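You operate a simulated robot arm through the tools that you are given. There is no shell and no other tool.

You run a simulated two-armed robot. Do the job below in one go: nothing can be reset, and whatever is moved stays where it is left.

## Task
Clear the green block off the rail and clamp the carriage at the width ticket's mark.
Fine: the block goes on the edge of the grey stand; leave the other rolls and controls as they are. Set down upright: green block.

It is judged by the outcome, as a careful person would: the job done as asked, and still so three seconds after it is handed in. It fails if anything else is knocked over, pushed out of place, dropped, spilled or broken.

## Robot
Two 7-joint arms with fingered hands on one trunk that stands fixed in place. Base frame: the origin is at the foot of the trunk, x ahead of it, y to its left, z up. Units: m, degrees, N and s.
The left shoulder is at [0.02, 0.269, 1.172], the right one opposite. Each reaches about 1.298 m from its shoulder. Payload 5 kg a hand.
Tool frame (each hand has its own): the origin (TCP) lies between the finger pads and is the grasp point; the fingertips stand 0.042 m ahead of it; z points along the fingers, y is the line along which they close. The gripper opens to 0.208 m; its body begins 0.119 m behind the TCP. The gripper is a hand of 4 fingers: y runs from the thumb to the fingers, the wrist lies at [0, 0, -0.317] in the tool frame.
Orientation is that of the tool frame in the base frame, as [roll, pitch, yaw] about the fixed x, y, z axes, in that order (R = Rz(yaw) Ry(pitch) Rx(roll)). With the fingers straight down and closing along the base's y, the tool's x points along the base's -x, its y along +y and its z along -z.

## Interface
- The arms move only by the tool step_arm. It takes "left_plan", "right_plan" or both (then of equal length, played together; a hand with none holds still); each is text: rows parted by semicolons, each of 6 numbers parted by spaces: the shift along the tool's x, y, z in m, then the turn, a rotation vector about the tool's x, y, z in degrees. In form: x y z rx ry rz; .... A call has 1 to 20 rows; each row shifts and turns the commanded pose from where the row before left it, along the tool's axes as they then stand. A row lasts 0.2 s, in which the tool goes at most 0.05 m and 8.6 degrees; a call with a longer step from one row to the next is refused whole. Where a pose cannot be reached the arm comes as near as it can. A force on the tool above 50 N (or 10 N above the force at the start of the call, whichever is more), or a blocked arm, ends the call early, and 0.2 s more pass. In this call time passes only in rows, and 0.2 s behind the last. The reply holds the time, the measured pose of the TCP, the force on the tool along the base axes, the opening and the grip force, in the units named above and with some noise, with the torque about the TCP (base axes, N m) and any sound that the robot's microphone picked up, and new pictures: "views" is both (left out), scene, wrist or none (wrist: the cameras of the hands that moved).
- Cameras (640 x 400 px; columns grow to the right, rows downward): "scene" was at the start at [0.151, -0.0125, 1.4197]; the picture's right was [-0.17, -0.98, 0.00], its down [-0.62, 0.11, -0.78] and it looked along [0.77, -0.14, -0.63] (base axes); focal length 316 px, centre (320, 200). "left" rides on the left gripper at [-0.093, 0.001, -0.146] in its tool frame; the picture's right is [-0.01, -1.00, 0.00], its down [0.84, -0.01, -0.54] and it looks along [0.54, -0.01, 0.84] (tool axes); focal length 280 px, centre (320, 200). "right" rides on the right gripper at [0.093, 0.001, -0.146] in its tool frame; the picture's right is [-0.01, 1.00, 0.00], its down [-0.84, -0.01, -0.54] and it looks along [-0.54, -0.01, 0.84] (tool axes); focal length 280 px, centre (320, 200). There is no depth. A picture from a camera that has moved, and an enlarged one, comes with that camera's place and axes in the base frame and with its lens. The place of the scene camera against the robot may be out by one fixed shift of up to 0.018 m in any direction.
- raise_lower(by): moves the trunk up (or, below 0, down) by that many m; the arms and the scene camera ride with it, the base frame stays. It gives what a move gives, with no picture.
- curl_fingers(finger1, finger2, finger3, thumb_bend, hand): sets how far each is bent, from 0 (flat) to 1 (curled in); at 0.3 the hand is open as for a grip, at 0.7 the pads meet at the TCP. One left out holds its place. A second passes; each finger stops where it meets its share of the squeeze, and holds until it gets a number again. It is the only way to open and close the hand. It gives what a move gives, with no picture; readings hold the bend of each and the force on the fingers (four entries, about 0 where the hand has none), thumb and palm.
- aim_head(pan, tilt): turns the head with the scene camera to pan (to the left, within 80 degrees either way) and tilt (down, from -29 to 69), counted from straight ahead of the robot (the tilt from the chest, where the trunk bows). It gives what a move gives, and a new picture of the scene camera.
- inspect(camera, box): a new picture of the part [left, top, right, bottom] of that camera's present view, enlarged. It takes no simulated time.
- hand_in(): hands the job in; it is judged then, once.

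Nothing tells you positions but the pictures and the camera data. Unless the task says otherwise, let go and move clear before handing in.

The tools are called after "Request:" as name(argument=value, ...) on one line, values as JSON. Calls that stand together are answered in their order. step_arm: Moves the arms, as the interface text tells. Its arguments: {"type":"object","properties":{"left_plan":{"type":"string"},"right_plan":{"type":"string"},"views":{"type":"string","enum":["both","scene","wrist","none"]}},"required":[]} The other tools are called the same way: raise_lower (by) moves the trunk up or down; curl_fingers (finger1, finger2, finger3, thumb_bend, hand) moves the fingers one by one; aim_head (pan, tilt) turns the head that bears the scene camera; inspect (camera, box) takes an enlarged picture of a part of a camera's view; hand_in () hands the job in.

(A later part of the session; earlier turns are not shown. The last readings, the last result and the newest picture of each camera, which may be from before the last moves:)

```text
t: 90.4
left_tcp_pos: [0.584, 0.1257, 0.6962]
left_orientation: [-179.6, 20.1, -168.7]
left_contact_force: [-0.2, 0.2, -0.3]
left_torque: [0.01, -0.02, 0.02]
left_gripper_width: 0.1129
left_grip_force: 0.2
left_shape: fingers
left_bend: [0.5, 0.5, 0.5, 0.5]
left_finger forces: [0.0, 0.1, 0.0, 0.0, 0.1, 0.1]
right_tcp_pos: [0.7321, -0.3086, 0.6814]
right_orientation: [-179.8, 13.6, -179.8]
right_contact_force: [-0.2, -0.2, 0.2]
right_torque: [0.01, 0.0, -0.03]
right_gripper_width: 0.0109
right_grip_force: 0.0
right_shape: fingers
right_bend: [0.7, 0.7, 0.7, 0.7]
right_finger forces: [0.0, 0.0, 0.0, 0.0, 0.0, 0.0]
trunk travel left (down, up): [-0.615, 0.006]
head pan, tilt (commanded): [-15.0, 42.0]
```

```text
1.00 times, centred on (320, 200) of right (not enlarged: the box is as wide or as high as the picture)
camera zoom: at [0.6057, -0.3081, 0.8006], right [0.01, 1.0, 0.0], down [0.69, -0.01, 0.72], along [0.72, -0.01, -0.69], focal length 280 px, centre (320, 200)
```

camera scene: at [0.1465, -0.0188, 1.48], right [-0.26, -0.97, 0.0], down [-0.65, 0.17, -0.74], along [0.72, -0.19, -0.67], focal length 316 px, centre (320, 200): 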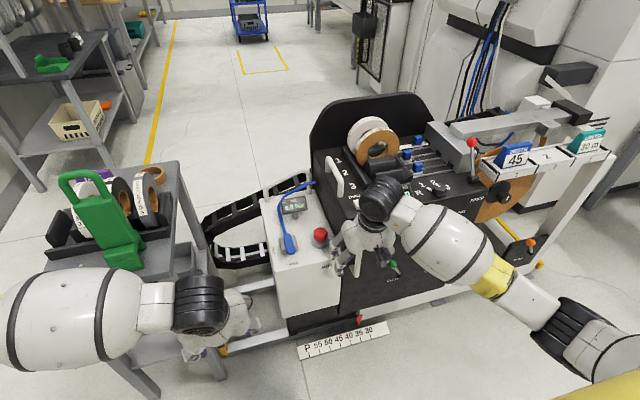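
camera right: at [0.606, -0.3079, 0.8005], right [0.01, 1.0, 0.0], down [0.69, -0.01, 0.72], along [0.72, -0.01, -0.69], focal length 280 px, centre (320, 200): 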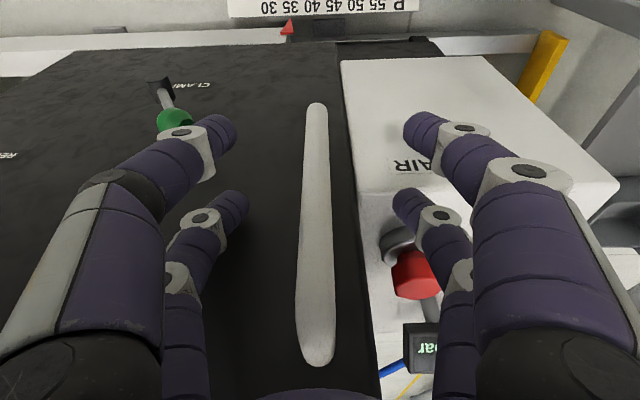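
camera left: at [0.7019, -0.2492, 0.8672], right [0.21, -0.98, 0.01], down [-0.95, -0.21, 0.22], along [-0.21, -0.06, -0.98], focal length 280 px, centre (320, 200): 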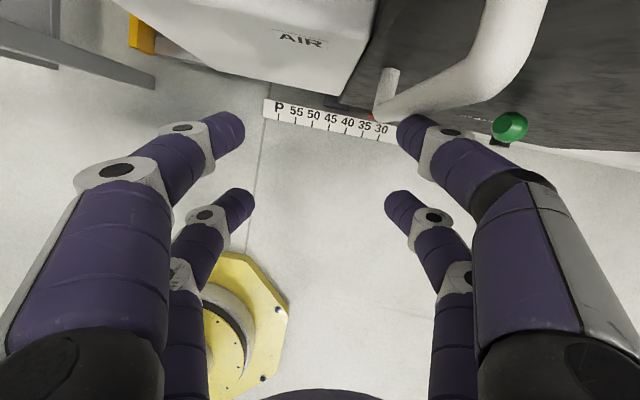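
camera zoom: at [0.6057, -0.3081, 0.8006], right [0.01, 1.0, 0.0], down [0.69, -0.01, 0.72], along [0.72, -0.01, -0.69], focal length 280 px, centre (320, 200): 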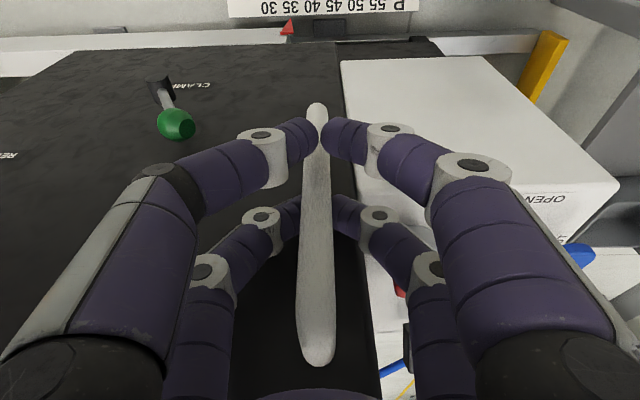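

The digits closed in front of and behind the bar without pinching it (the two digit pairs straddle it). I'll reopen and shift back ~3 cm so one finger pair lines up with the bar.

Request:
curl_fingers(hand="right", finger1=0.5, finger2=0.5, finger3=0.5, thumb_bend=0.5)

Request:
step_arm(right_plan="0.016 -0.001 -0.0038 0 0 0; 0.016 -0.001 -0.0038 0 0 0", views="wrist")

Request:
curl_fingers(hand="right", finger1=0.64, finger2=0.64, finger3=0.64, thumb_bend=0.64)

Request:
inspect(camera="right", box=[160, 60, 480, 380])

```text
t: 91.4
left_tcp_pos: [0.585, 0.125, 0.6966]
left_orientation: [-179.6, 20.1, -168.5]
left_contact_force: [0.0, -0.3, -0.3]
left_torque: [0.0, -0.02, 0.02]
left_gripper_width: 0.1128
left_grip_force: 0.1
left_shape: fingers
left_bend: [0.5, 0.5, 0.5, 0.5]
left_finger forces: [0.0, 0.1, 0.1, 0.0, 0.0, 0.1]
right_tcp_pos: [0.7324, -0.3091, 0.682]
right_orientation: [-179.9, 13.6, -179.8]
right_contact_force: [0.2, -0.4, 0.3]
right_torque: [-0.03, 0.02, -0.03]
right_gripper_width: 0.1125
right_grip_force: 0.2
right_shape: fingers
right_bend: [0.5, 0.5, 0.5, 0.5]
right_finger forces: [0.1, 0.0, 0.0, 0.0, 0.0, 0.0]
trunk travel left (down, up): [-0.615, 0.006]
head pan, tilt (commanded): [-15.0, 42.0]
```

```text
t: 92.0
left_tcp_pos: [0.5849, 0.1244, 0.6976]
left_orientation: [-179.7, 20.0, -168.6]
left_contact_force: [0.3, 0.7, -0.4]
left_torque: [-0.02, -0.01, 0.0]
left_gripper_width: 0.1127
left_grip_force: 0.1
left_shape: fingers
left_bend: [0.5, 0.5, 0.5, 0.5]
left_finger forces: [0.0, 0.0, 0.1, 0.1, 0.0, 0.1]
right_tcp_pos: [0.6985, -0.3112, 0.6817]
right_orientation: [-179.9, 13.6, -179.9]
right_contact_force: [-0.1, -1.1, 0.5]
right_torque: [0.0, 0.01, 0.04]
right_gripper_width: 0.1127
right_grip_force: 0.0
right_shape: fingers
right_bend: [0.5, 0.5, 0.5, 0.5]
right_finger forces: [0.0, 0.1, 0.0, 0.0, 0.0, 0.0]
trunk travel left (down, up): [-0.615, 0.006]
head pan, tilt (commanded): [-15.0, 42.0]
camera right: at [0.5732, -0.3112, 0.8012], right [0.01, 1.0, 0.0], down [0.69, -0.01, 0.72], along [0.72, -0.01, -0.69], focal length 280 px, centre (320, 200)
```

right: 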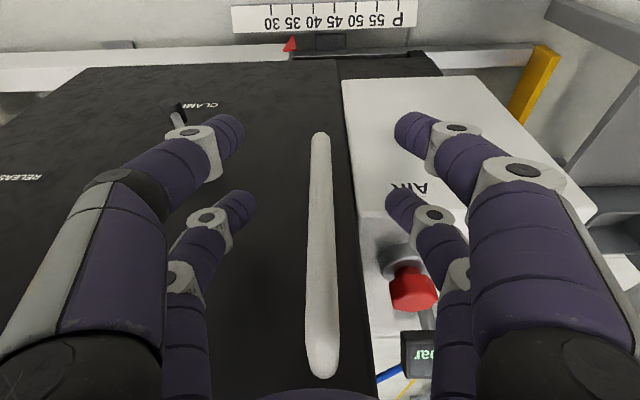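

```text
t: 93.0
left_tcp_pos: [0.5859, 0.1258, 0.6967]
left_orientation: [-179.5, 20.1, -168.7]
left_contact_force: [-0.1, -0.2, 0.3]
left_torque: [0.01, 0.03, 0.0]
left_gripper_width: 0.1125
left_grip_force: 0.1
left_shape: fingers
left_bend: [0.5, 0.5, 0.5, 0.5]
left_finger forces: [0.1, 0.0, 0.0, 0.0, 0.1, 0.0]
right_tcp_pos: [0.6991, -0.3122, 0.6819]
right_orientation: [-179.9, 13.6, -179.8]
right_contact_force: [0.4, 0.1, 1.0]
right_torque: [-0.01, -0.02, -0.01]
right_gripper_width: 0.0407
right_grip_force: 0.1
right_shape: fingers
right_bend: [0.64, 0.64, 0.64, 0.64]
right_finger forces: [0.0, 0.1, 0.0, 0.0, 0.1, 0.0]
trunk travel left (down, up): [-0.615, 0.006]
head pan, tilt (commanded): [-15.0, 42.0]
```

```text
1.25 times, centred on (320, 220) of right
camera zoom: at [0.5734, -0.3115, 0.8012], right [0.01, 1.0, 0.0], down [0.69, -0.01, 0.72], along [0.72, -0.01, -0.69], focal length 350 px, centre (320, 175)
```

zoom: 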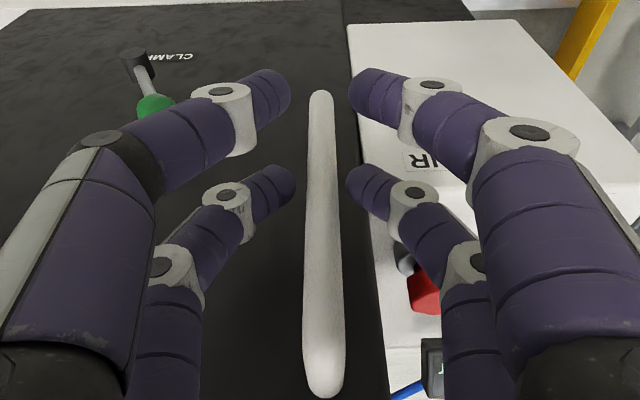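

Closing further to pinch with the aligned pair.

Request:
curl_fingers(hand="right", finger1=0.72, finger2=0.72, finger3=0.72, thumb_bend=0.72)

Request:
inspect(camera="right", box=[160, 60, 480, 380])

```text
t: 94.0
left_tcp_pos: [0.5863, 0.125, 0.6977]
left_orientation: [-179.5, 20.1, -168.7]
left_contact_force: [-0.3, -0.1, -0.7]
left_torque: [-0.02, 0.02, -0.01]
left_gripper_width: 0.1129
left_grip_force: 0.1
left_shape: fingers
left_bend: [0.5, 0.5, 0.5, 0.5]
left_finger forces: [0.0, 0.1, 0.0, 0.0, 0.0, 0.0]
right_tcp_pos: [0.6988, -0.3123, 0.6815]
right_orientation: [-179.9, 13.6, -179.8]
right_contact_force: [1.1, 1.0, -6.1]
right_torque: [0.03, 0.21, 0.06]
right_gripper_width: 0.0067
right_grip_force: 6.5
right_shape: fingers
right_bend: [0.71, 0.67, 0.67, 0.71]
right_finger forces: [0.0, 7.0, 5.8, 0.0, 0.1, 0.0]
trunk travel left (down, up): [-0.615, 0.006]
head pan, tilt (commanded): [-15.0, 42.0]
```

```text
1.25 times, centred on (320, 220) of right
camera zoom: at [0.5735, -0.3115, 0.8008], right [0.01, 1.0, 0.0], down [0.69, -0.01, 0.72], along [0.72, -0.01, -0.69], focal length 350 px, centre (320, 175)
```

zoom: 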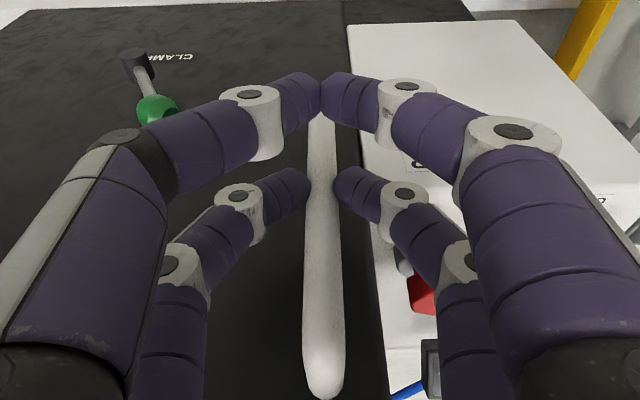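

finger2 and finger3 hold the bar. Test pushing the carriage 2 cm to the left (+y).

Request:
step_arm(right_plan="0 0.01 0 0 0 0; 0 0.01 0 0 0 0", views="both")

Request:
inspect(camera="right", box=[160, 0, 480, 240])

```text
t: 94.6
left_tcp_pos: [0.5848, 0.1249, 0.6974]
left_orientation: [-179.7, 20.2, -168.8]
left_contact_force: [-0.1, -0.4, -0.5]
left_torque: [0.02, 0.0, 0.02]
left_gripper_width: 0.1127
left_grip_force: 0.1
left_shape: fingers
left_bend: [0.5, 0.5, 0.5, 0.5]
left_finger forces: [0.0, 0.0, 0.0, 0.1, 0.0, 0.0]
right_tcp_pos: [0.6993, -0.2948, 0.683]
right_orientation: [-179.8, 13.7, 179.8]
right_contact_force: [-10.7, -24.3, 13.0]
right_torque: [-0.86, -0.22, -1.18]
right_gripper_width: 0.0066
right_grip_force: 13.1
right_shape: fingers
right_bend: [0.71, 0.71, 0.59, 0.71]
right_finger forces: [0.0, 0.0, 25.9, 0.1, 0.0, 0.0]
trunk travel left (down, up): [-0.615, 0.006]
head pan, tilt (commanded): [-15.0, 42.0]
camera scene: at [0.1452, -0.02, 1.4805], right [-0.26, -0.97, 0.0], down [-0.65, 0.17, -0.74], along [0.72, -0.19, -0.67], focal length 316 px, centre (320, 200)
camera right: at [0.5733, -0.2932, 0.8021], right [0.02, 1.0, 0.0], down [0.69, -0.01, 0.72], along [0.72, -0.01, -0.69], focal length 280 px, centre (320, 200)
```

scene: 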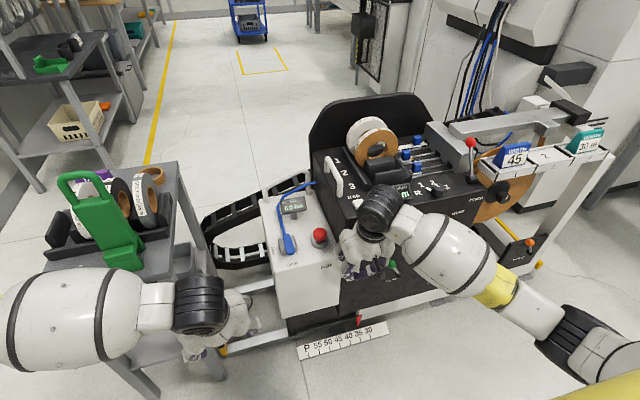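
right: 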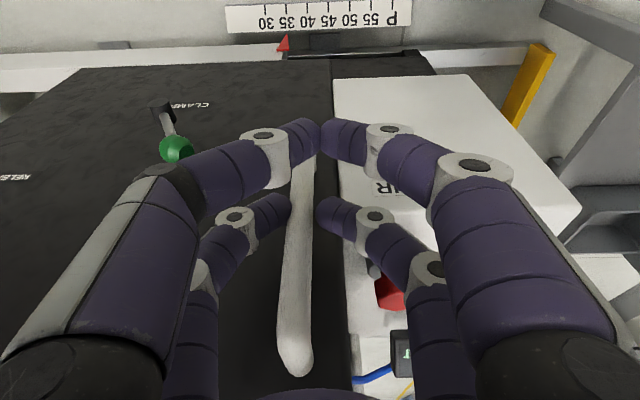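

```text
1.67 times, centred on (320, 120) of right
camera zoom: at [0.5733, -0.2932, 0.8021], right [0.02, 1.0, 0.0], down [0.69, -0.01, 0.72], along [0.72, -0.01, -0.69], focal length 467 px, centre (320, 333)
```

zoom: 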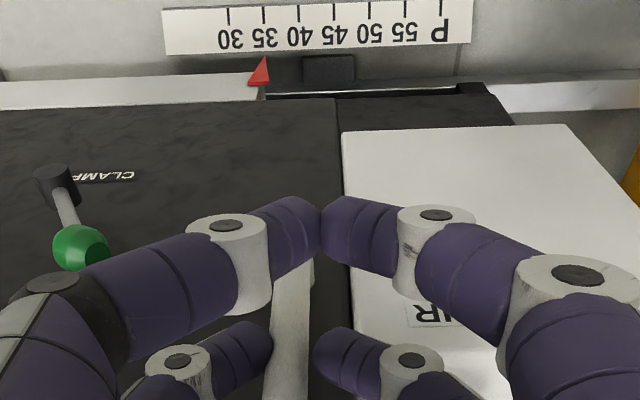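

The finger gave way at ~26 N and the carriage did not move (pointer still at 35), so either friction is higher or it's currently clamped. I'll let go, back out, and look at the top handle and lever again before pushing harder.

Request:
curl_fingers(hand="right", finger1=0.48, finger2=0.48, finger3=0.48, thumb_bend=0.48)

Request:
step_arm(right_plan="0.02 -0.015 -0.005 0 0 0; 0.03 0 -0.007 0 0 0; 0.03 0 -0.007 0 0 0", views="both")

Request:
inspect(camera="right", box=[120, 0, 440, 200])

Request:
inspect(camera="scene", box=[300, 100, 560, 300])

```text
t: 95.6
left_tcp_pos: [0.5848, 0.1262, 0.6978]
left_orientation: [-179.5, 20.1, -168.6]
left_contact_force: [0.0, 0.3, 0.5]
left_torque: [-0.01, -0.03, 0.01]
left_gripper_width: 0.1128
left_grip_force: 0.0
left_shape: fingers
left_bend: [0.5, 0.5, 0.5, 0.5]
left_finger forces: [0.0, 0.0, 0.1, 0.1, 0.0, 0.0]
right_tcp_pos: [0.698, -0.2916, 0.6824]
right_orientation: [-179.9, 13.6, -179.9]
right_contact_force: [-0.4, 0.2, -0.5]
right_torque: [-0.01, 0.01, 0.01]
right_gripper_width: 0.1231
right_grip_force: 0.1
right_shape: fingers
right_bend: [0.48, 0.48, 0.48, 0.48]
right_finger forces: [0.1, 0.0, 0.0, 0.0, 0.0, 0.0]
trunk travel left (down, up): [-0.615, 0.006]
head pan, tilt (commanded): [-15.0, 42.0]
```

```text
t: 96.4
left_tcp_pos: [0.5859, 0.126, 0.6975]
left_orientation: [-179.6, 20.1, -168.8]
left_contact_force: [0.0, -0.6, -0.6]
left_torque: [0.0, -0.02, 0.02]
left_gripper_width: 0.1129
left_grip_force: 0.1
left_shape: fingers
left_bend: [0.5, 0.5, 0.5, 0.5]
left_finger forces: [0.1, 0.0, 0.0, 0.0, 0.0, 0.1]
right_tcp_pos: [0.6163, -0.3069, 0.6824]
right_orientation: [-179.9, 13.6, -180.0]
right_contact_force: [0.8, 0.4, 0.8]
right_torque: [0.04, 0.08, 0.0]
right_gripper_width: 0.123
right_grip_force: 0.3
right_shape: fingers
right_bend: [0.48, 0.48, 0.48, 0.48]
right_finger forces: [0.1, 0.1, 0.0, 0.0, 0.1, 0.0]
trunk travel left (down, up): [-0.615, 0.006]
head pan, tilt (commanded): [-15.0, 42.0]
camera scene: at [0.1465, -0.019, 1.4802], right [-0.26, -0.97, 0.0], down [-0.65, 0.17, -0.74], along [0.72, -0.19, -0.67], focal length 316 px, centre (320, 200)
camera right: at [0.4905, -0.3056, 0.8014], right [0.01, 1.0, 0.0], down [0.69, -0.01, 0.72], along [0.72, -0.01, -0.69], focal length 280 px, centre (320, 200)
```

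scene: 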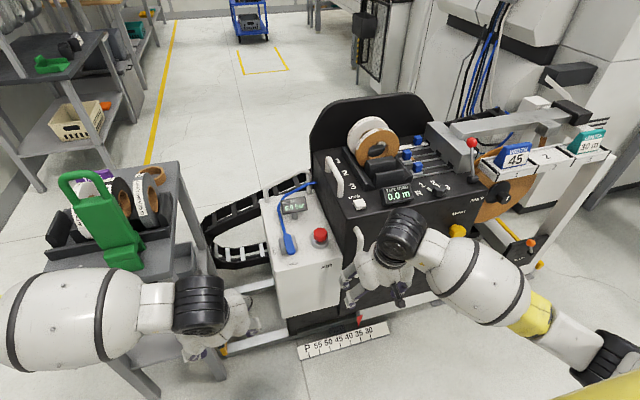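
right: 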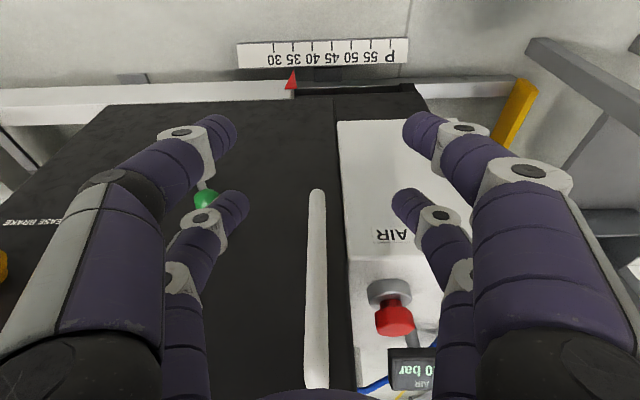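

```text
2.00 times, centred on (280, 100) of right
camera zoom: at [0.4905, -0.3056, 0.8014], right [0.01, 1.0, 0.0], down [0.69, -0.01, 0.72], along [0.72, -0.01, -0.69], focal length 561 px, centre (400, 400)
```

zoom: 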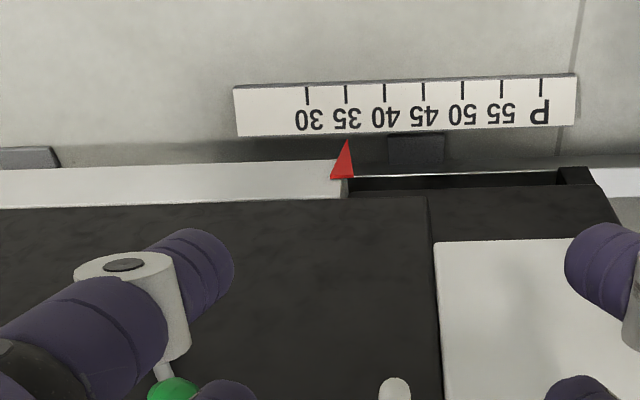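

```text
2.00 times, centred on (430, 200) of scene
camera zoom: at [0.1465, -0.019, 1.4802], right [-0.26, -0.97, 0.0], down [-0.65, 0.17, -0.74], along [0.72, -0.19, -0.67], focal length 631 px, centre (100, 200)
```

zoom: 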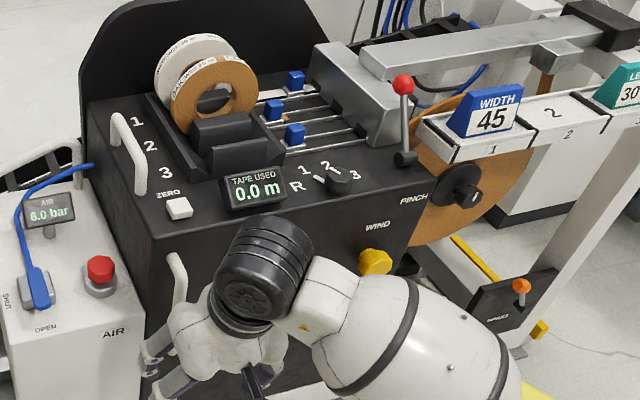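

The carriage is still at 35. I'll pitch the right hand to about 60° so that both digit pairs bear on the bar, allowing a firmer push.

Request:
step_arm(right_plan="0 0 0.006 0 -7.7 0; 0 0 0.006 0 -7.7 0; 0 0 0.006 0 -7.7 0; 0 0 0.006 0 -7.7 0; 0 0 0.006 0 -7.7 0; 0 0 0.006 0 -7.7 0", views="both")

```text
t: 97.8
left_tcp_pos: [0.5848, 0.1248, 0.6961]
left_orientation: [-179.6, 20.2, -168.7]
left_contact_force: [-1.5, 0.1, 0.0]
left_torque: [-0.05, -0.1, -0.02]
left_gripper_width: 0.1129
left_grip_force: 0.2
left_shape: fingers
left_bend: [0.5, 0.5, 0.5, 0.5]
left_finger forces: [0.0, 0.0, 0.0, 0.1, 0.1, 0.0]
right_tcp_pos: [0.6565, -0.314, 0.6966]
right_orientation: [179.7, 40.2, -179.6]
right_contact_force: [-1.8, 0.0, -1.2]
right_torque: [-0.03, -0.33, 0.0]
right_gripper_width: 0.1236
right_grip_force: 0.0
right_shape: fingers
right_bend: [0.48, 0.48, 0.48, 0.48]
right_finger forces: [0.0, 0.0, 0.1, 0.0, 0.0, 0.1]
right hand out of reach, approached as far as the arm can: row 3, 4, 5, 6
trunk travel left (down, up): [-0.615, 0.006]
head pan, tilt (commanded): [-15.0, 42.0]
camera scene: at [0.1448, -0.0191, 1.4803], right [-0.26, -0.97, 0.0], down [-0.65, 0.17, -0.74], along [0.72, -0.19, -0.67], focal length 316 px, centre (320, 200)
camera right: at [0.4917, -0.3146, 0.7468], right [0.0, 1.0, 0.01], down [0.3, -0.01, 0.96], along [0.96, 0.0, -0.3], focal length 280 px, centre (320, 200)
```

scene: 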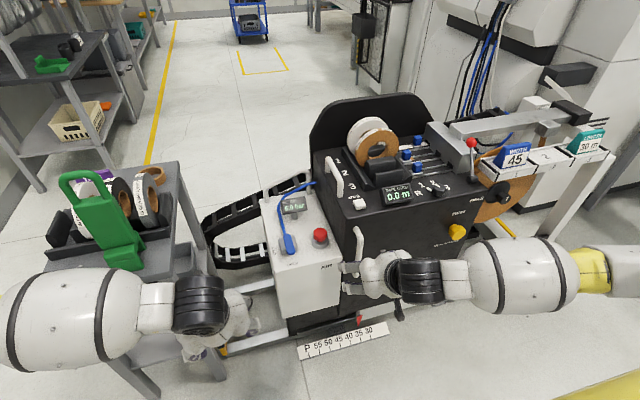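
right: 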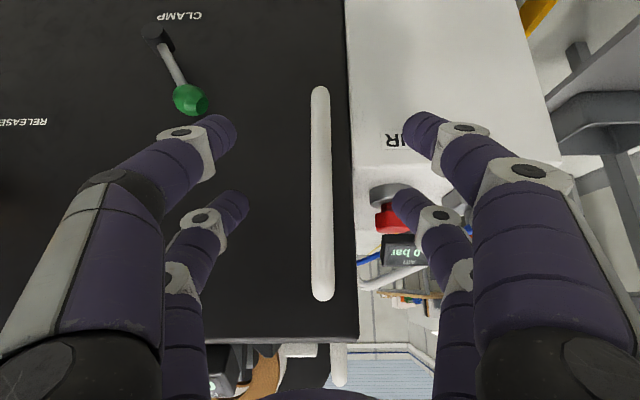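

The wrist limit stops at ~40° pitch here. Before pushing harder, I'll check whether the carriage is clamped now: I'll return to the steep pitch and take hold of the clamp knob to feel which way it moves.

Request:
step_arm(right_plan="0 0 -0.004 0 7.7 0; 0 0 -0.004 0 7.7 0; 0 0 -0.004 0 7.7 0; 0 0 -0.004 0 7.7 0; 0 0 -0.004 0 7.7 0; 0 0 -0.004 0 7.7 0", views="none")

Request:
step_arm(right_plan="0.005 -0.04 0.015 0 0 0; 0.005 -0.04 0.015 0 0 0; 0.005 -0.04 0.015 0 0 0; 0 -0.025 0.015 0 0 0; 0 0 0.015 0 0 0", views="both")

```text
t: 99.2
left_tcp_pos: [0.5856, 0.1253, 0.696]
left_orientation: [-179.7, 20.1, -168.6]
left_contact_force: [0.8, 0.8, -0.2]
left_torque: [-0.04, 0.01, -0.01]
left_gripper_width: 0.1127
left_grip_force: 0.0
left_shape: fingers
left_bend: [0.5, 0.5, 0.5, 0.5]
left_finger forces: [0.0, 0.0, 0.0, 0.0, 0.1, 0.0]
right_tcp_pos: [0.6515, -0.313, 0.7184]
right_orientation: [179.8, -6.1, -179.3]
right_contact_force: [0.2, 0.5, -0.4]
right_torque: [-0.04, 0.0, -0.02]
right_gripper_width: 0.1236
right_grip_force: 0.0
right_shape: fingers
right_bend: [0.48, 0.48, 0.48, 0.48]
right_finger forces: [0.1, 0.1, 0.0, 0.0, 0.1, 0.0]
trunk travel left (down, up): [-0.615, 0.006]
head pan, tilt (commanded): [-15.0, 42.0]
```

```text
t: 100.4
left_tcp_pos: [0.5861, 0.1258, 0.6955]
left_orientation: [-179.6, 20.1, -168.6]
left_contact_force: [0.4, 0.2, -0.4]
left_torque: [-0.02, 0.03, 0.01]
left_gripper_width: 0.113
left_grip_force: 0.1
left_shape: fingers
left_bend: [0.5, 0.5, 0.5, 0.5]
left_finger forces: [0.0, 0.1, 0.0, 0.0, 0.0, 0.0]
right_tcp_pos: [0.6321, -0.4578, 0.6452]
right_orientation: [179.8, -5.8, -179.3]
right_contact_force: [-0.2, 0.5, -0.3]
right_torque: [0.04, 0.03, 0.04]
right_gripper_width: 0.1235
right_grip_force: 0.1
right_shape: fingers
right_bend: [0.48, 0.48, 0.48, 0.48]
right_finger forces: [0.0, 0.0, 0.0, 0.0, 0.1, 0.0]
trunk travel left (down, up): [-0.615, 0.006]
head pan, tilt (commanded): [-15.0, 42.0]
camera scene: at [0.1465, -0.0191, 1.4801], right [-0.26, -0.97, 0.0], down [-0.65, 0.17, -0.74], along [0.72, -0.19, -0.67], focal length 316 px, centre (320, 200)
camera right: at [0.5534, -0.458, 0.8003], right [0.0, 1.0, 0.0], down [0.89, 0.0, 0.45], along [0.45, 0.0, -0.89], focal length 280 px, centre (320, 200)
```

scene: 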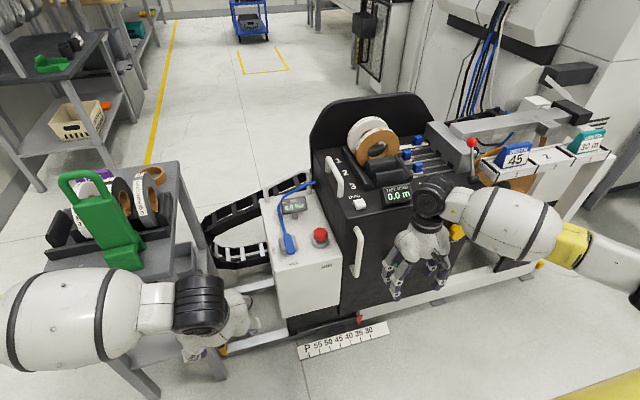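
right: 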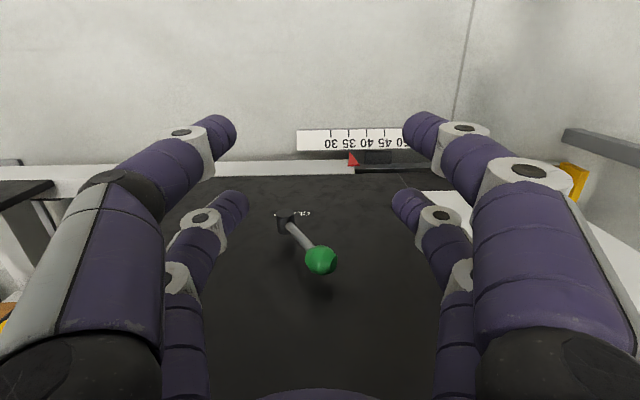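

I'll set the pitch to ~10° and bring the inner digit pair around the green knob.

Request:
step_arm(right_plan="0 0 0 0 -8 0; 0 0 0 0 -8 0; 0.0083 0 0.0468 0 0 0; 0.0083 0 0.0468 0 0 0; -0.0287 0 0.0051 0 0 0; -0.0287 0 0.0051 0 0 0", views="both")

```text
t: 101.8
left_tcp_pos: [0.5862, 0.1252, 0.6958]
left_orientation: [-179.5, 20.0, -168.7]
left_contact_force: [0.9, 0.3, -1.3]
left_torque: [-0.01, 0.03, -0.03]
left_gripper_width: 0.1128
left_grip_force: 0.1
left_shape: fingers
left_bend: [0.5, 0.5, 0.5, 0.5]
left_finger forces: [0.1, 0.0, 0.1, 0.0, 0.0, 0.1]
right_tcp_pos: [0.6897, -0.4576, 0.5483]
right_orientation: [179.8, 10.1, -179.4]
right_contact_force: [0.2, -0.4, -0.5]
right_torque: [0.02, 0.0, 0.0]
right_gripper_width: 0.1236
right_grip_force: 0.1
right_shape: fingers
right_bend: [0.48, 0.48, 0.48, 0.48]
right_finger forces: [0.0, 0.0, 0.0, 0.0, 0.0, 0.0]
trunk travel left (down, up): [-0.615, 0.006]
head pan, tilt (commanded): [-15.0, 42.0]
camera scene: at [0.1468, -0.0191, 1.48], right [-0.26, -0.97, 0.0], down [-0.65, 0.17, -0.74], along [0.72, -0.19, -0.67], focal length 316 px, centre (320, 200)
camera right: at [0.5711, -0.4584, 0.675], right [0.0, 1.0, 0.01], down [0.74, -0.01, 0.68], along [0.68, 0.0, -0.74], focal length 280 px, centre (320, 200)
```

scene: 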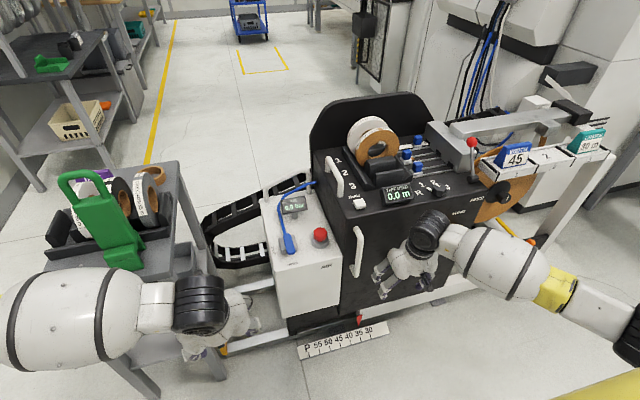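
right: 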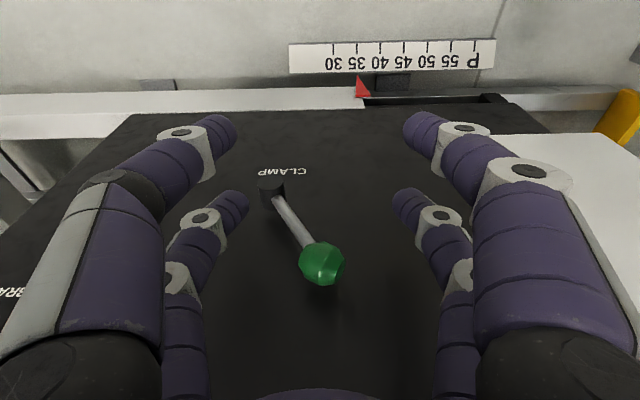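

The knob is centred between the digits. Moving 3 cm further in and closing gently.

Request:
step_arm(right_plan="-0.0295 0 0.0052 0 0 0", views="wrist")

Request:
curl_fingers(hand="right", finger1=0.55, finger2=0.7, finger3=0.7, thumb_bend=0.55)

Request:
inspect(camera="right", box=[160, 60, 480, 380])

```text
t: 102.2
left_tcp_pos: [0.5855, 0.126, 0.6967]
left_orientation: [-179.6, 20.2, -168.5]
left_contact_force: [-0.7, 0.6, 0.7]
left_torque: [0.0, -0.08, -0.03]
left_gripper_width: 0.1128
left_grip_force: 0.1
left_shape: fingers
left_bend: [0.5, 0.5, 0.5, 0.5]
left_finger forces: [0.0, 0.0, 0.0, 0.0, 0.1, 0.0]
right_tcp_pos: [0.7189, -0.4576, 0.5517]
right_orientation: [179.9, 10.1, -179.4]
right_contact_force: [-0.8, 0.2, 0.7]
right_torque: [0.03, -0.1, 0.02]
right_gripper_width: 0.1236
right_grip_force: 0.0
right_shape: fingers
right_bend: [0.48, 0.48, 0.48, 0.48]
right_finger forces: [0.1, 0.0, 0.0, 0.1, 0.1, 0.1]
trunk travel left (down, up): [-0.615, 0.006]
head pan, tilt (commanded): [-15.0, 42.0]
camera right: at [0.6018, -0.4584, 0.6771], right [0.0, 1.0, 0.01], down [0.73, -0.01, 0.68], along [0.68, 0.0, -0.73], focal length 280 px, centre (320, 200)
```

right: 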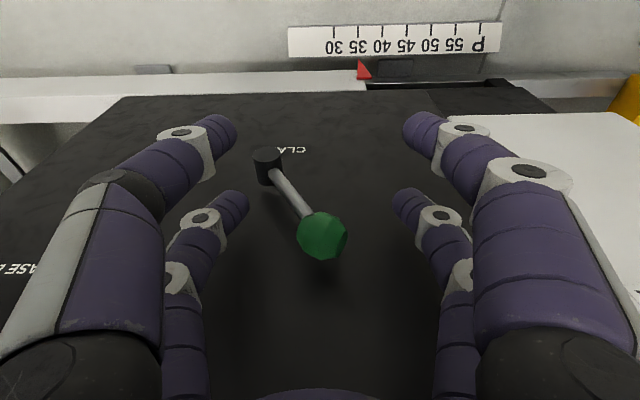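

```text
t: 103.2
left_tcp_pos: [0.5862, 0.1242, 0.6958]
left_orientation: [-179.7, 20.1, -168.6]
left_contact_force: [-0.6, -0.9, 0.2]
left_torque: [0.0, -0.02, 0.0]
left_gripper_width: 0.113
left_grip_force: 0.1
left_shape: fingers
left_bend: [0.5, 0.5, 0.5, 0.5]
left_finger forces: [0.0, 0.1, 0.0, 0.0, 0.0, 0.0]
right_tcp_pos: [0.7195, -0.4587, 0.5507]
right_orientation: [179.9, 10.1, -179.4]
right_contact_force: [0.3, -8.1, -2.3]
right_torque: [-0.45, 0.09, -0.36]
right_gripper_width: 0.087
right_grip_force: 7.3
right_shape: fingers
right_bend: [0.55, 0.68, 0.63, 0.55]
right_finger forces: [0.0, 4.0, 10.1, 0.0, 0.0, 0.0]
trunk travel left (down, up): [-0.615, 0.006]
head pan, tilt (commanded): [-15.0, 42.0]
```

```text
1.25 times, centred on (320, 220) of right
camera zoom: at [0.6018, -0.4591, 0.6767], right [0.0, 1.0, 0.01], down [0.74, -0.01, 0.68], along [0.68, 0.0, -0.74], focal length 350 px, centre (320, 175)
```

zoom: 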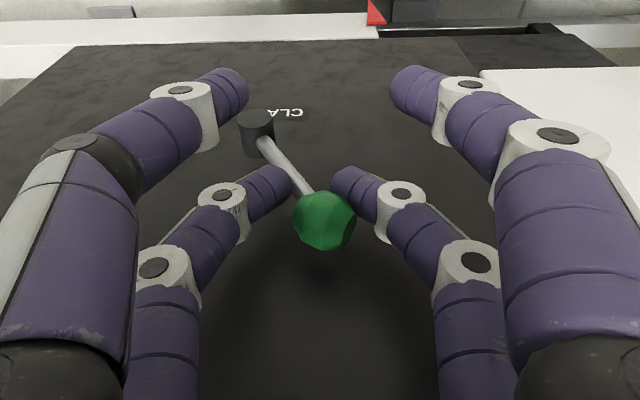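

The inner digits hold the rod/knob. Now a small test move to the right (−y).

Request:
step_arm(right_plan="0 -0.01 0 0 0 0; 0 -0.01 0 0 0 0", views="none")

Request:
inspect(camera="right", box=[160, 60, 480, 380])

```text
t: 103.8
left_tcp_pos: [0.5859, 0.126, 0.6969]
left_orientation: [-179.6, 20.1, -168.6]
left_contact_force: [0.5, 0.1, -0.3]
left_torque: [-0.03, -0.02, -0.02]
left_gripper_width: 0.1125
left_grip_force: 0.1
left_shape: fingers
left_bend: [0.5, 0.5, 0.5, 0.5]
left_finger forces: [0.0, 0.0, 0.1, 0.1, 0.0, 0.0]
right_tcp_pos: [0.7195, -0.4772, 0.5507]
right_orientation: [179.7, 10.1, -179.3]
right_contact_force: [0.2, 0.5, -1.6]
right_torque: [-0.08, 0.03, 0.06]
right_gripper_width: 0.0871
right_grip_force: 3.3
right_shape: fingers
right_bend: [0.55, 0.67, 0.67, 0.55]
right_finger forces: [0.0, 3.6, 2.4, 0.0, 0.0, 0.0]
trunk travel left (down, up): [-0.615, 0.006]
head pan, tilt (commanded): [-15.0, 42.0]
```

```text
1.25 times, centred on (320, 220) of right
camera zoom: at [0.602, -0.4775, 0.6769], right [0.0, 1.0, 0.01], down [0.74, -0.01, 0.68], along [0.68, 0.0, -0.74], focal length 350 px, centre (320, 175)
```

zoom: 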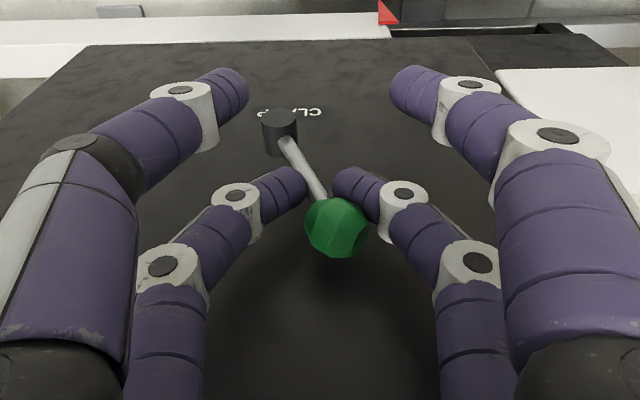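

The lever turns easily to the right. I'll swing it further right in steps, watching force and sound.

Request:
step_arm(right_plan="0 -0.012 -0.003 0 0 0; 0 -0.012 -0.002 0 0 0; 0 -0.012 0 0 0 0", views="none")

Request:
inspect(camera="right", box=[160, 60, 480, 380])

```text
t: 104.6
left_tcp_pos: [0.5857, 0.1249, 0.6972]
left_orientation: [-179.5, 20.0, -168.7]
left_contact_force: [-0.4, 0.3, -0.6]
left_torque: [-0.02, 0.0, 0.01]
left_gripper_width: 0.1129
left_grip_force: 0.2
left_shape: fingers
left_bend: [0.5, 0.5, 0.5, 0.5]
left_finger forces: [0.0, 0.1, 0.0, 0.1, 0.0, 0.0]
right_tcp_pos: [0.7199, -0.514, 0.5547]
right_orientation: [179.7, 10.1, -179.4]
right_contact_force: [0.1, -0.2, 0.0]
right_torque: [-0.02, 0.01, -0.05]
right_gripper_width: 0.0869
right_grip_force: 1.9
right_shape: fingers
right_bend: [0.55, 0.69, 0.68, 0.55]
right_finger forces: [0.1, 1.5, 2.0, 0.1, 0.0, 0.0]
trunk travel left (down, up): [-0.615, 0.006]
head pan, tilt (commanded): [-15.0, 42.0]
```

```text
1.25 times, centred on (320, 220) of right
camera zoom: at [0.6019, -0.5139, 0.6817], right [0.0, 1.0, 0.01], down [0.73, -0.01, 0.68], along [0.68, 0.0, -0.73], focal length 350 px, centre (320, 175)
```

zoom: 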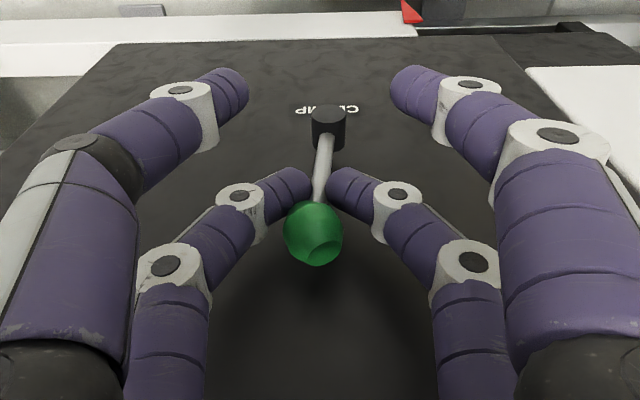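

It passes vertical with almost no resistance. Continuing to the right end.

Request:
step_arm(right_plan="0 -0.012 0.001 0 0 0; 0 -0.012 0.003 0 0 0", views="none")

Request:
step_arm(right_plan="0 -0.01 0.003 0 0 0; 0 -0.01 0.003 0 0 0", views="wrist")

```text
t: 105.2
left_tcp_pos: [0.5853, 0.1244, 0.6974]
left_orientation: [-179.7, 20.1, -168.6]
left_contact_force: [-0.6, -0.9, -0.8]
left_torque: [0.01, 0.02, -0.01]
left_gripper_width: 0.1131
left_grip_force: 0.0
left_shape: fingers
left_bend: [0.5, 0.5, 0.5, 0.5]
left_finger forces: [0.0, 0.0, 0.1, 0.0, 0.0, 0.0]
right_tcp_pos: [0.7198, -0.537, 0.5493]
right_orientation: [179.8, 10.1, -179.3]
right_contact_force: [-1.8, 3.8, -3.5]
right_torque: [0.41, 0.17, 0.13]
right_gripper_width: 0.0868
right_grip_force: 7.3
right_shape: fingers
right_bend: [0.55, 0.68, 0.67, 0.55]
right_finger forces: [0.1, 6.4, 7.9, 0.0, 0.0, 0.0]
trunk travel left (down, up): [-0.615, 0.006]
head pan, tilt (commanded): [-15.0, 42.0]
```

```text
t: 105.8
left_tcp_pos: [0.5855, 0.1267, 0.6966]
left_orientation: [-179.6, 20.2, -168.6]
left_contact_force: [0.4, -0.5, -0.8]
left_torque: [0.01, 0.01, 0.05]
left_gripper_width: 0.1128
left_grip_force: 0.1
left_shape: fingers
left_bend: [0.5, 0.5, 0.5, 0.5]
left_finger forces: [0.0, 0.0, 0.0, 0.1, 0.0, 0.0]
right_tcp_pos: [0.7201, -0.5568, 0.547]
right_orientation: [179.7, 10.2, -179.4]
right_contact_force: [-11.2, 11.1, 16.4]
right_torque: [0.78, -0.29, 0.58]
right_gripper_width: 0.0872
right_grip_force: 13.7
right_shape: fingers
right_bend: [0.55, 0.64, 0.67, 0.55]
right_finger forces: [0.1, 23.9, 3.8, 0.0, 0.0, 0.1]
trunk travel left (down, up): [-0.615, 0.006]
head pan, tilt (commanded): [-15.0, 42.0]
camera right: at [0.6021, -0.5572, 0.6741], right [0.0, 1.0, 0.01], down [0.73, -0.01, 0.68], along [0.68, 0.0, -0.73], focal length 280 px, centre (320, 200)
```

right: 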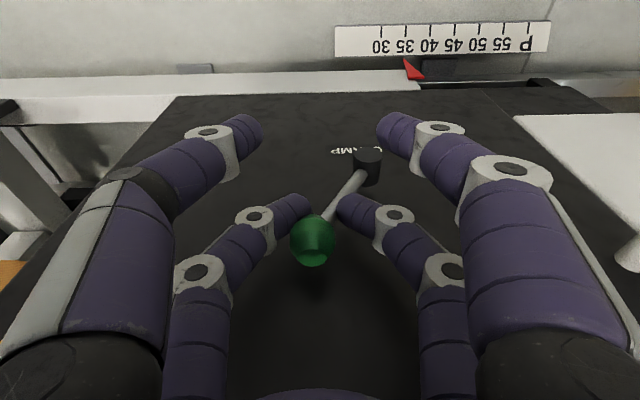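

The lever is now at its right-hand stop (about 30° right of vertical). I'll release it and test the carriage with the handle again in this state.

Request:
curl_fingers(hand="right", finger1=0.48, finger2=0.48, finger3=0.48, thumb_bend=0.48)

Request:
step_arm(right_plan="0.03 0 -0.005 0 0 0; 0.03 0 -0.005 0 0 0; 0.03 0 -0.005 0 0 0", views="wrist")

Request:
inspect(camera="right", box=[220, 0, 540, 300])

```text
t: 106.8
left_tcp_pos: [0.585, 0.1248, 0.6953]
left_orientation: [-179.6, 20.2, -168.7]
left_contact_force: [0.1, 0.4, -0.3]
left_torque: [0.0, -0.04, 0.02]
left_gripper_width: 0.1126
left_grip_force: 0.0
left_shape: fingers
left_bend: [0.5, 0.5, 0.5, 0.5]
left_finger forces: [0.0, 0.0, 0.0, 0.1, 0.1, 0.0]
right_tcp_pos: [0.7201, -0.5584, 0.5454]
right_orientation: [179.7, 10.1, -179.4]
right_contact_force: [-0.1, 0.1, -0.5]
right_torque: [0.02, 0.0, -0.01]
right_gripper_width: 0.1231
right_grip_force: 0.1
right_shape: fingers
right_bend: [0.48, 0.48, 0.48, 0.48]
right_finger forces: [0.0, 0.0, 0.0, 0.0, 0.1, 0.0]
trunk travel left (down, up): [-0.615, 0.006]
head pan, tilt (commanded): [-15.0, 42.0]
```

```text
t: 107.6
left_tcp_pos: [0.5851, 0.1248, 0.6971]
left_orientation: [-179.6, 20.1, -168.6]
left_contact_force: [0.0, -0.6, -0.1]
left_torque: [0.03, 0.0, 0.0]
left_gripper_width: 0.1128
left_grip_force: 0.1
left_shape: fingers
left_bend: [0.5, 0.5, 0.5, 0.5]
left_finger forces: [0.0, 0.0, 0.1, 0.0, 0.1, 0.0]
right_tcp_pos: [0.6275, -0.5583, 0.5436]
right_orientation: [179.9, 10.1, -179.5]
right_contact_force: [1.5, -0.1, 0.9]
right_torque: [-0.05, 0.11, 0.02]
right_gripper_width: 0.1231
right_grip_force: 0.1
right_shape: fingers
right_bend: [0.48, 0.48, 0.48, 0.48]
right_finger forces: [0.0, 0.1, 0.1, 0.0, 0.1, 0.0]
trunk travel left (down, up): [-0.615, 0.006]
head pan, tilt (commanded): [-15.0, 42.0]
camera right: at [0.5101, -0.5589, 0.6704], right [0.0, 1.0, 0.01], down [0.73, -0.01, 0.68], along [0.68, 0.0, -0.73], focal length 280 px, centre (320, 200)
```

right: 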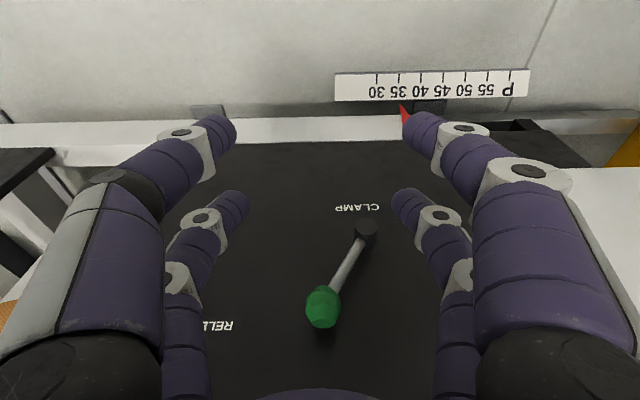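

```text
1.33 times, centred on (380, 150) of right
camera zoom: at [0.5101, -0.5589, 0.6704], right [0.0, 1.0, 0.01], down [0.73, -0.01, 0.68], along [0.68, 0.0, -0.73], focal length 374 px, centre (240, 267)
```

zoom: 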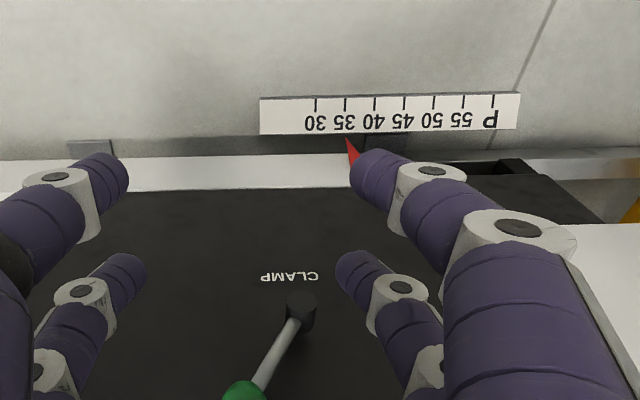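

The lever stays right. Moving back to the handle for the push test.

Request:
step_arm(right_plan="-0.0024 0.0412 -0.023 0 0 0; -0.0024 0.0412 -0.023 0 0 0; -0.0024 0.0412 -0.023 0 0 0; -0.0024 0.0412 -0.023 0 0 0; -0.0024 0.0412 -0.023 0 0 0; -0.0024 0.0412 -0.023 0 0 0; -0.0273 0 0.0048 0 0 0; -0.0273 0 0.0048 0 0 0; -0.0273 0 0.0048 0 0 0", views="wrist")

```text
t: 109.6
left_tcp_pos: [0.5857, 0.1248, 0.6972]
left_orientation: [-179.6, 20.2, -168.6]
left_contact_force: [-0.3, 0.0, 0.4]
left_torque: [-0.05, -0.01, -0.04]
left_gripper_width: 0.1128
left_grip_force: 0.1
left_shape: fingers
left_bend: [0.5, 0.5, 0.5, 0.5]
left_finger forces: [0.0, 0.0, 0.0, 0.0, 0.0, 0.0]
right_tcp_pos: [0.6996, -0.3133, 0.6858]
right_orientation: [179.8, 10.1, -179.4]
right_contact_force: [-0.2, 1.5, -0.3]
right_torque: [0.0, -0.05, 0.0]
right_gripper_width: 0.1233
right_grip_force: 0.1
right_shape: fingers
right_bend: [0.48, 0.48, 0.48, 0.48]
right_finger forces: [0.1, 0.0, 0.1, 0.1, 0.1, 0.1]
trunk travel left (down, up): [-0.615, 0.006]
head pan, tilt (commanded): [-15.0, 42.0]
camera right: at [0.5827, -0.3133, 0.8117], right [0.0, 1.0, 0.01], down [0.74, -0.01, 0.68], along [0.68, 0.0, -0.74], focal length 280 px, centre (320, 200)
```

right: 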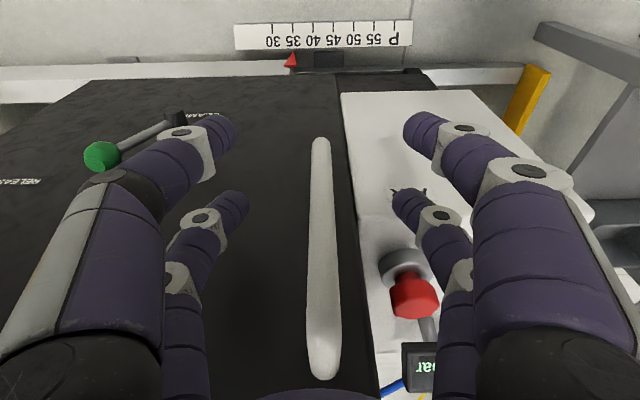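

Gripping the bar with the inner pair and pushing gently.

Request:
curl_fingers(hand="right", finger1=0.7, finger2=0.75, finger3=0.75, thumb_bend=0.7)

Request:
step_arm(right_plan="0 0.008 0 0 0 0", views="none")

Request:
step_arm(right_plan="0 0.008 0 0 0 0", views="wrist")

```text
t: 110.6
left_tcp_pos: [0.5857, 0.1257, 0.6968]
left_orientation: [-179.6, 20.1, -168.7]
left_contact_force: [-0.4, 0.6, 0.5]
left_torque: [-0.02, -0.02, 0.03]
left_gripper_width: 0.1128
left_grip_force: 0.0
left_shape: fingers
left_bend: [0.5, 0.5, 0.5, 0.5]
left_finger forces: [0.1, 0.1, 0.0, 0.0, 0.0, 0.0]
right_tcp_pos: [0.701, -0.3127, 0.684]
right_orientation: [179.8, 10.1, -179.5]
right_contact_force: [0.7, 0.3, -6.0]
right_torque: [0.08, 0.2, 0.03]
right_gripper_width: 0.0112
right_grip_force: 6.6
right_shape: fingers
right_bend: [0.7, 0.67, 0.68, 0.7]
right_finger forces: [0.0, 7.5, 6.4, 0.0, 0.0, 0.0]
trunk travel left (down, up): [-0.615, 0.006]
head pan, tilt (commanded): [-15.0, 42.0]
```

```text
t: 111.0
left_tcp_pos: [0.5846, 0.1238, 0.6973]
left_orientation: [-179.7, 20.1, -168.6]
left_contact_force: [0.1, 0.3, 0.9]
left_torque: [0.01, 0.01, -0.02]
left_gripper_width: 0.1127
left_grip_force: 0.1
left_shape: fingers
left_bend: [0.5, 0.5, 0.5, 0.5]
left_finger forces: [0.0, 0.0, 0.0, 0.1, 0.0, 0.0]
right_tcp_pos: [0.7013, -0.3066, 0.6831]
right_orientation: [180.0, 10.1, -179.5]
right_contact_force: [-3.0, -10.3, 1.0]
right_torque: [-0.32, 0.01, -0.4]
right_gripper_width: 0.0112
right_grip_force: 9.6
right_shape: fingers
right_bend: [0.7, 0.69, 0.65, 0.7]
right_finger forces: [0.0, 4.4, 14.5, 0.1, 0.1, 0.1]
trunk travel left (down, up): [-0.615, 0.006]
head pan, tilt (commanded): [-15.0, 42.0]
```

```text
t: 111.4
left_tcp_pos: [0.5855, 0.1247, 0.6971]
left_orientation: [-179.7, 20.1, -168.7]
left_contact_force: [0.5, 0.6, 0.0]
left_torque: [0.02, 0.03, 0.0]
left_gripper_width: 0.1127
left_grip_force: 0.0
left_shape: fingers
left_bend: [0.5, 0.5, 0.5, 0.5]
left_finger forces: [0.0, 0.1, 0.0, 0.1, 0.0, 0.1]
right_tcp_pos: [0.6998, -0.2946, 0.6845]
right_orientation: [179.7, 10.2, -179.3]
right_contact_force: [-5.5, -6.1, 7.5]
right_torque: [-0.24, -0.17, -0.26]
right_gripper_width: 0.0111
right_grip_force: 10.4
right_shape: fingers
right_bend: [0.7, 0.7, 0.64, 0.7]
right_finger forces: [0.0, 6.9, 13.9, 0.0, 0.0, 0.0]
trunk travel left (down, up): [-0.615, 0.006]
head pan, tilt (commanded): [-15.0, 42.0]
camera right: at [0.5826, -0.2962, 0.8112], right [0.0, 1.0, 0.01], down [0.73, -0.01, 0.68], along [0.68, 0.0, -0.73], focal length 280 px, centre (320, 200)
```

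right: 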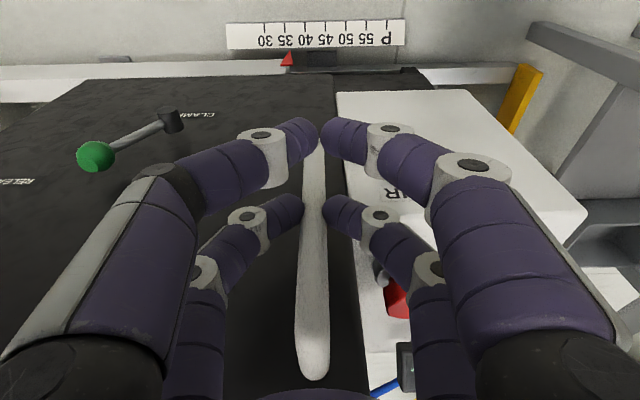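

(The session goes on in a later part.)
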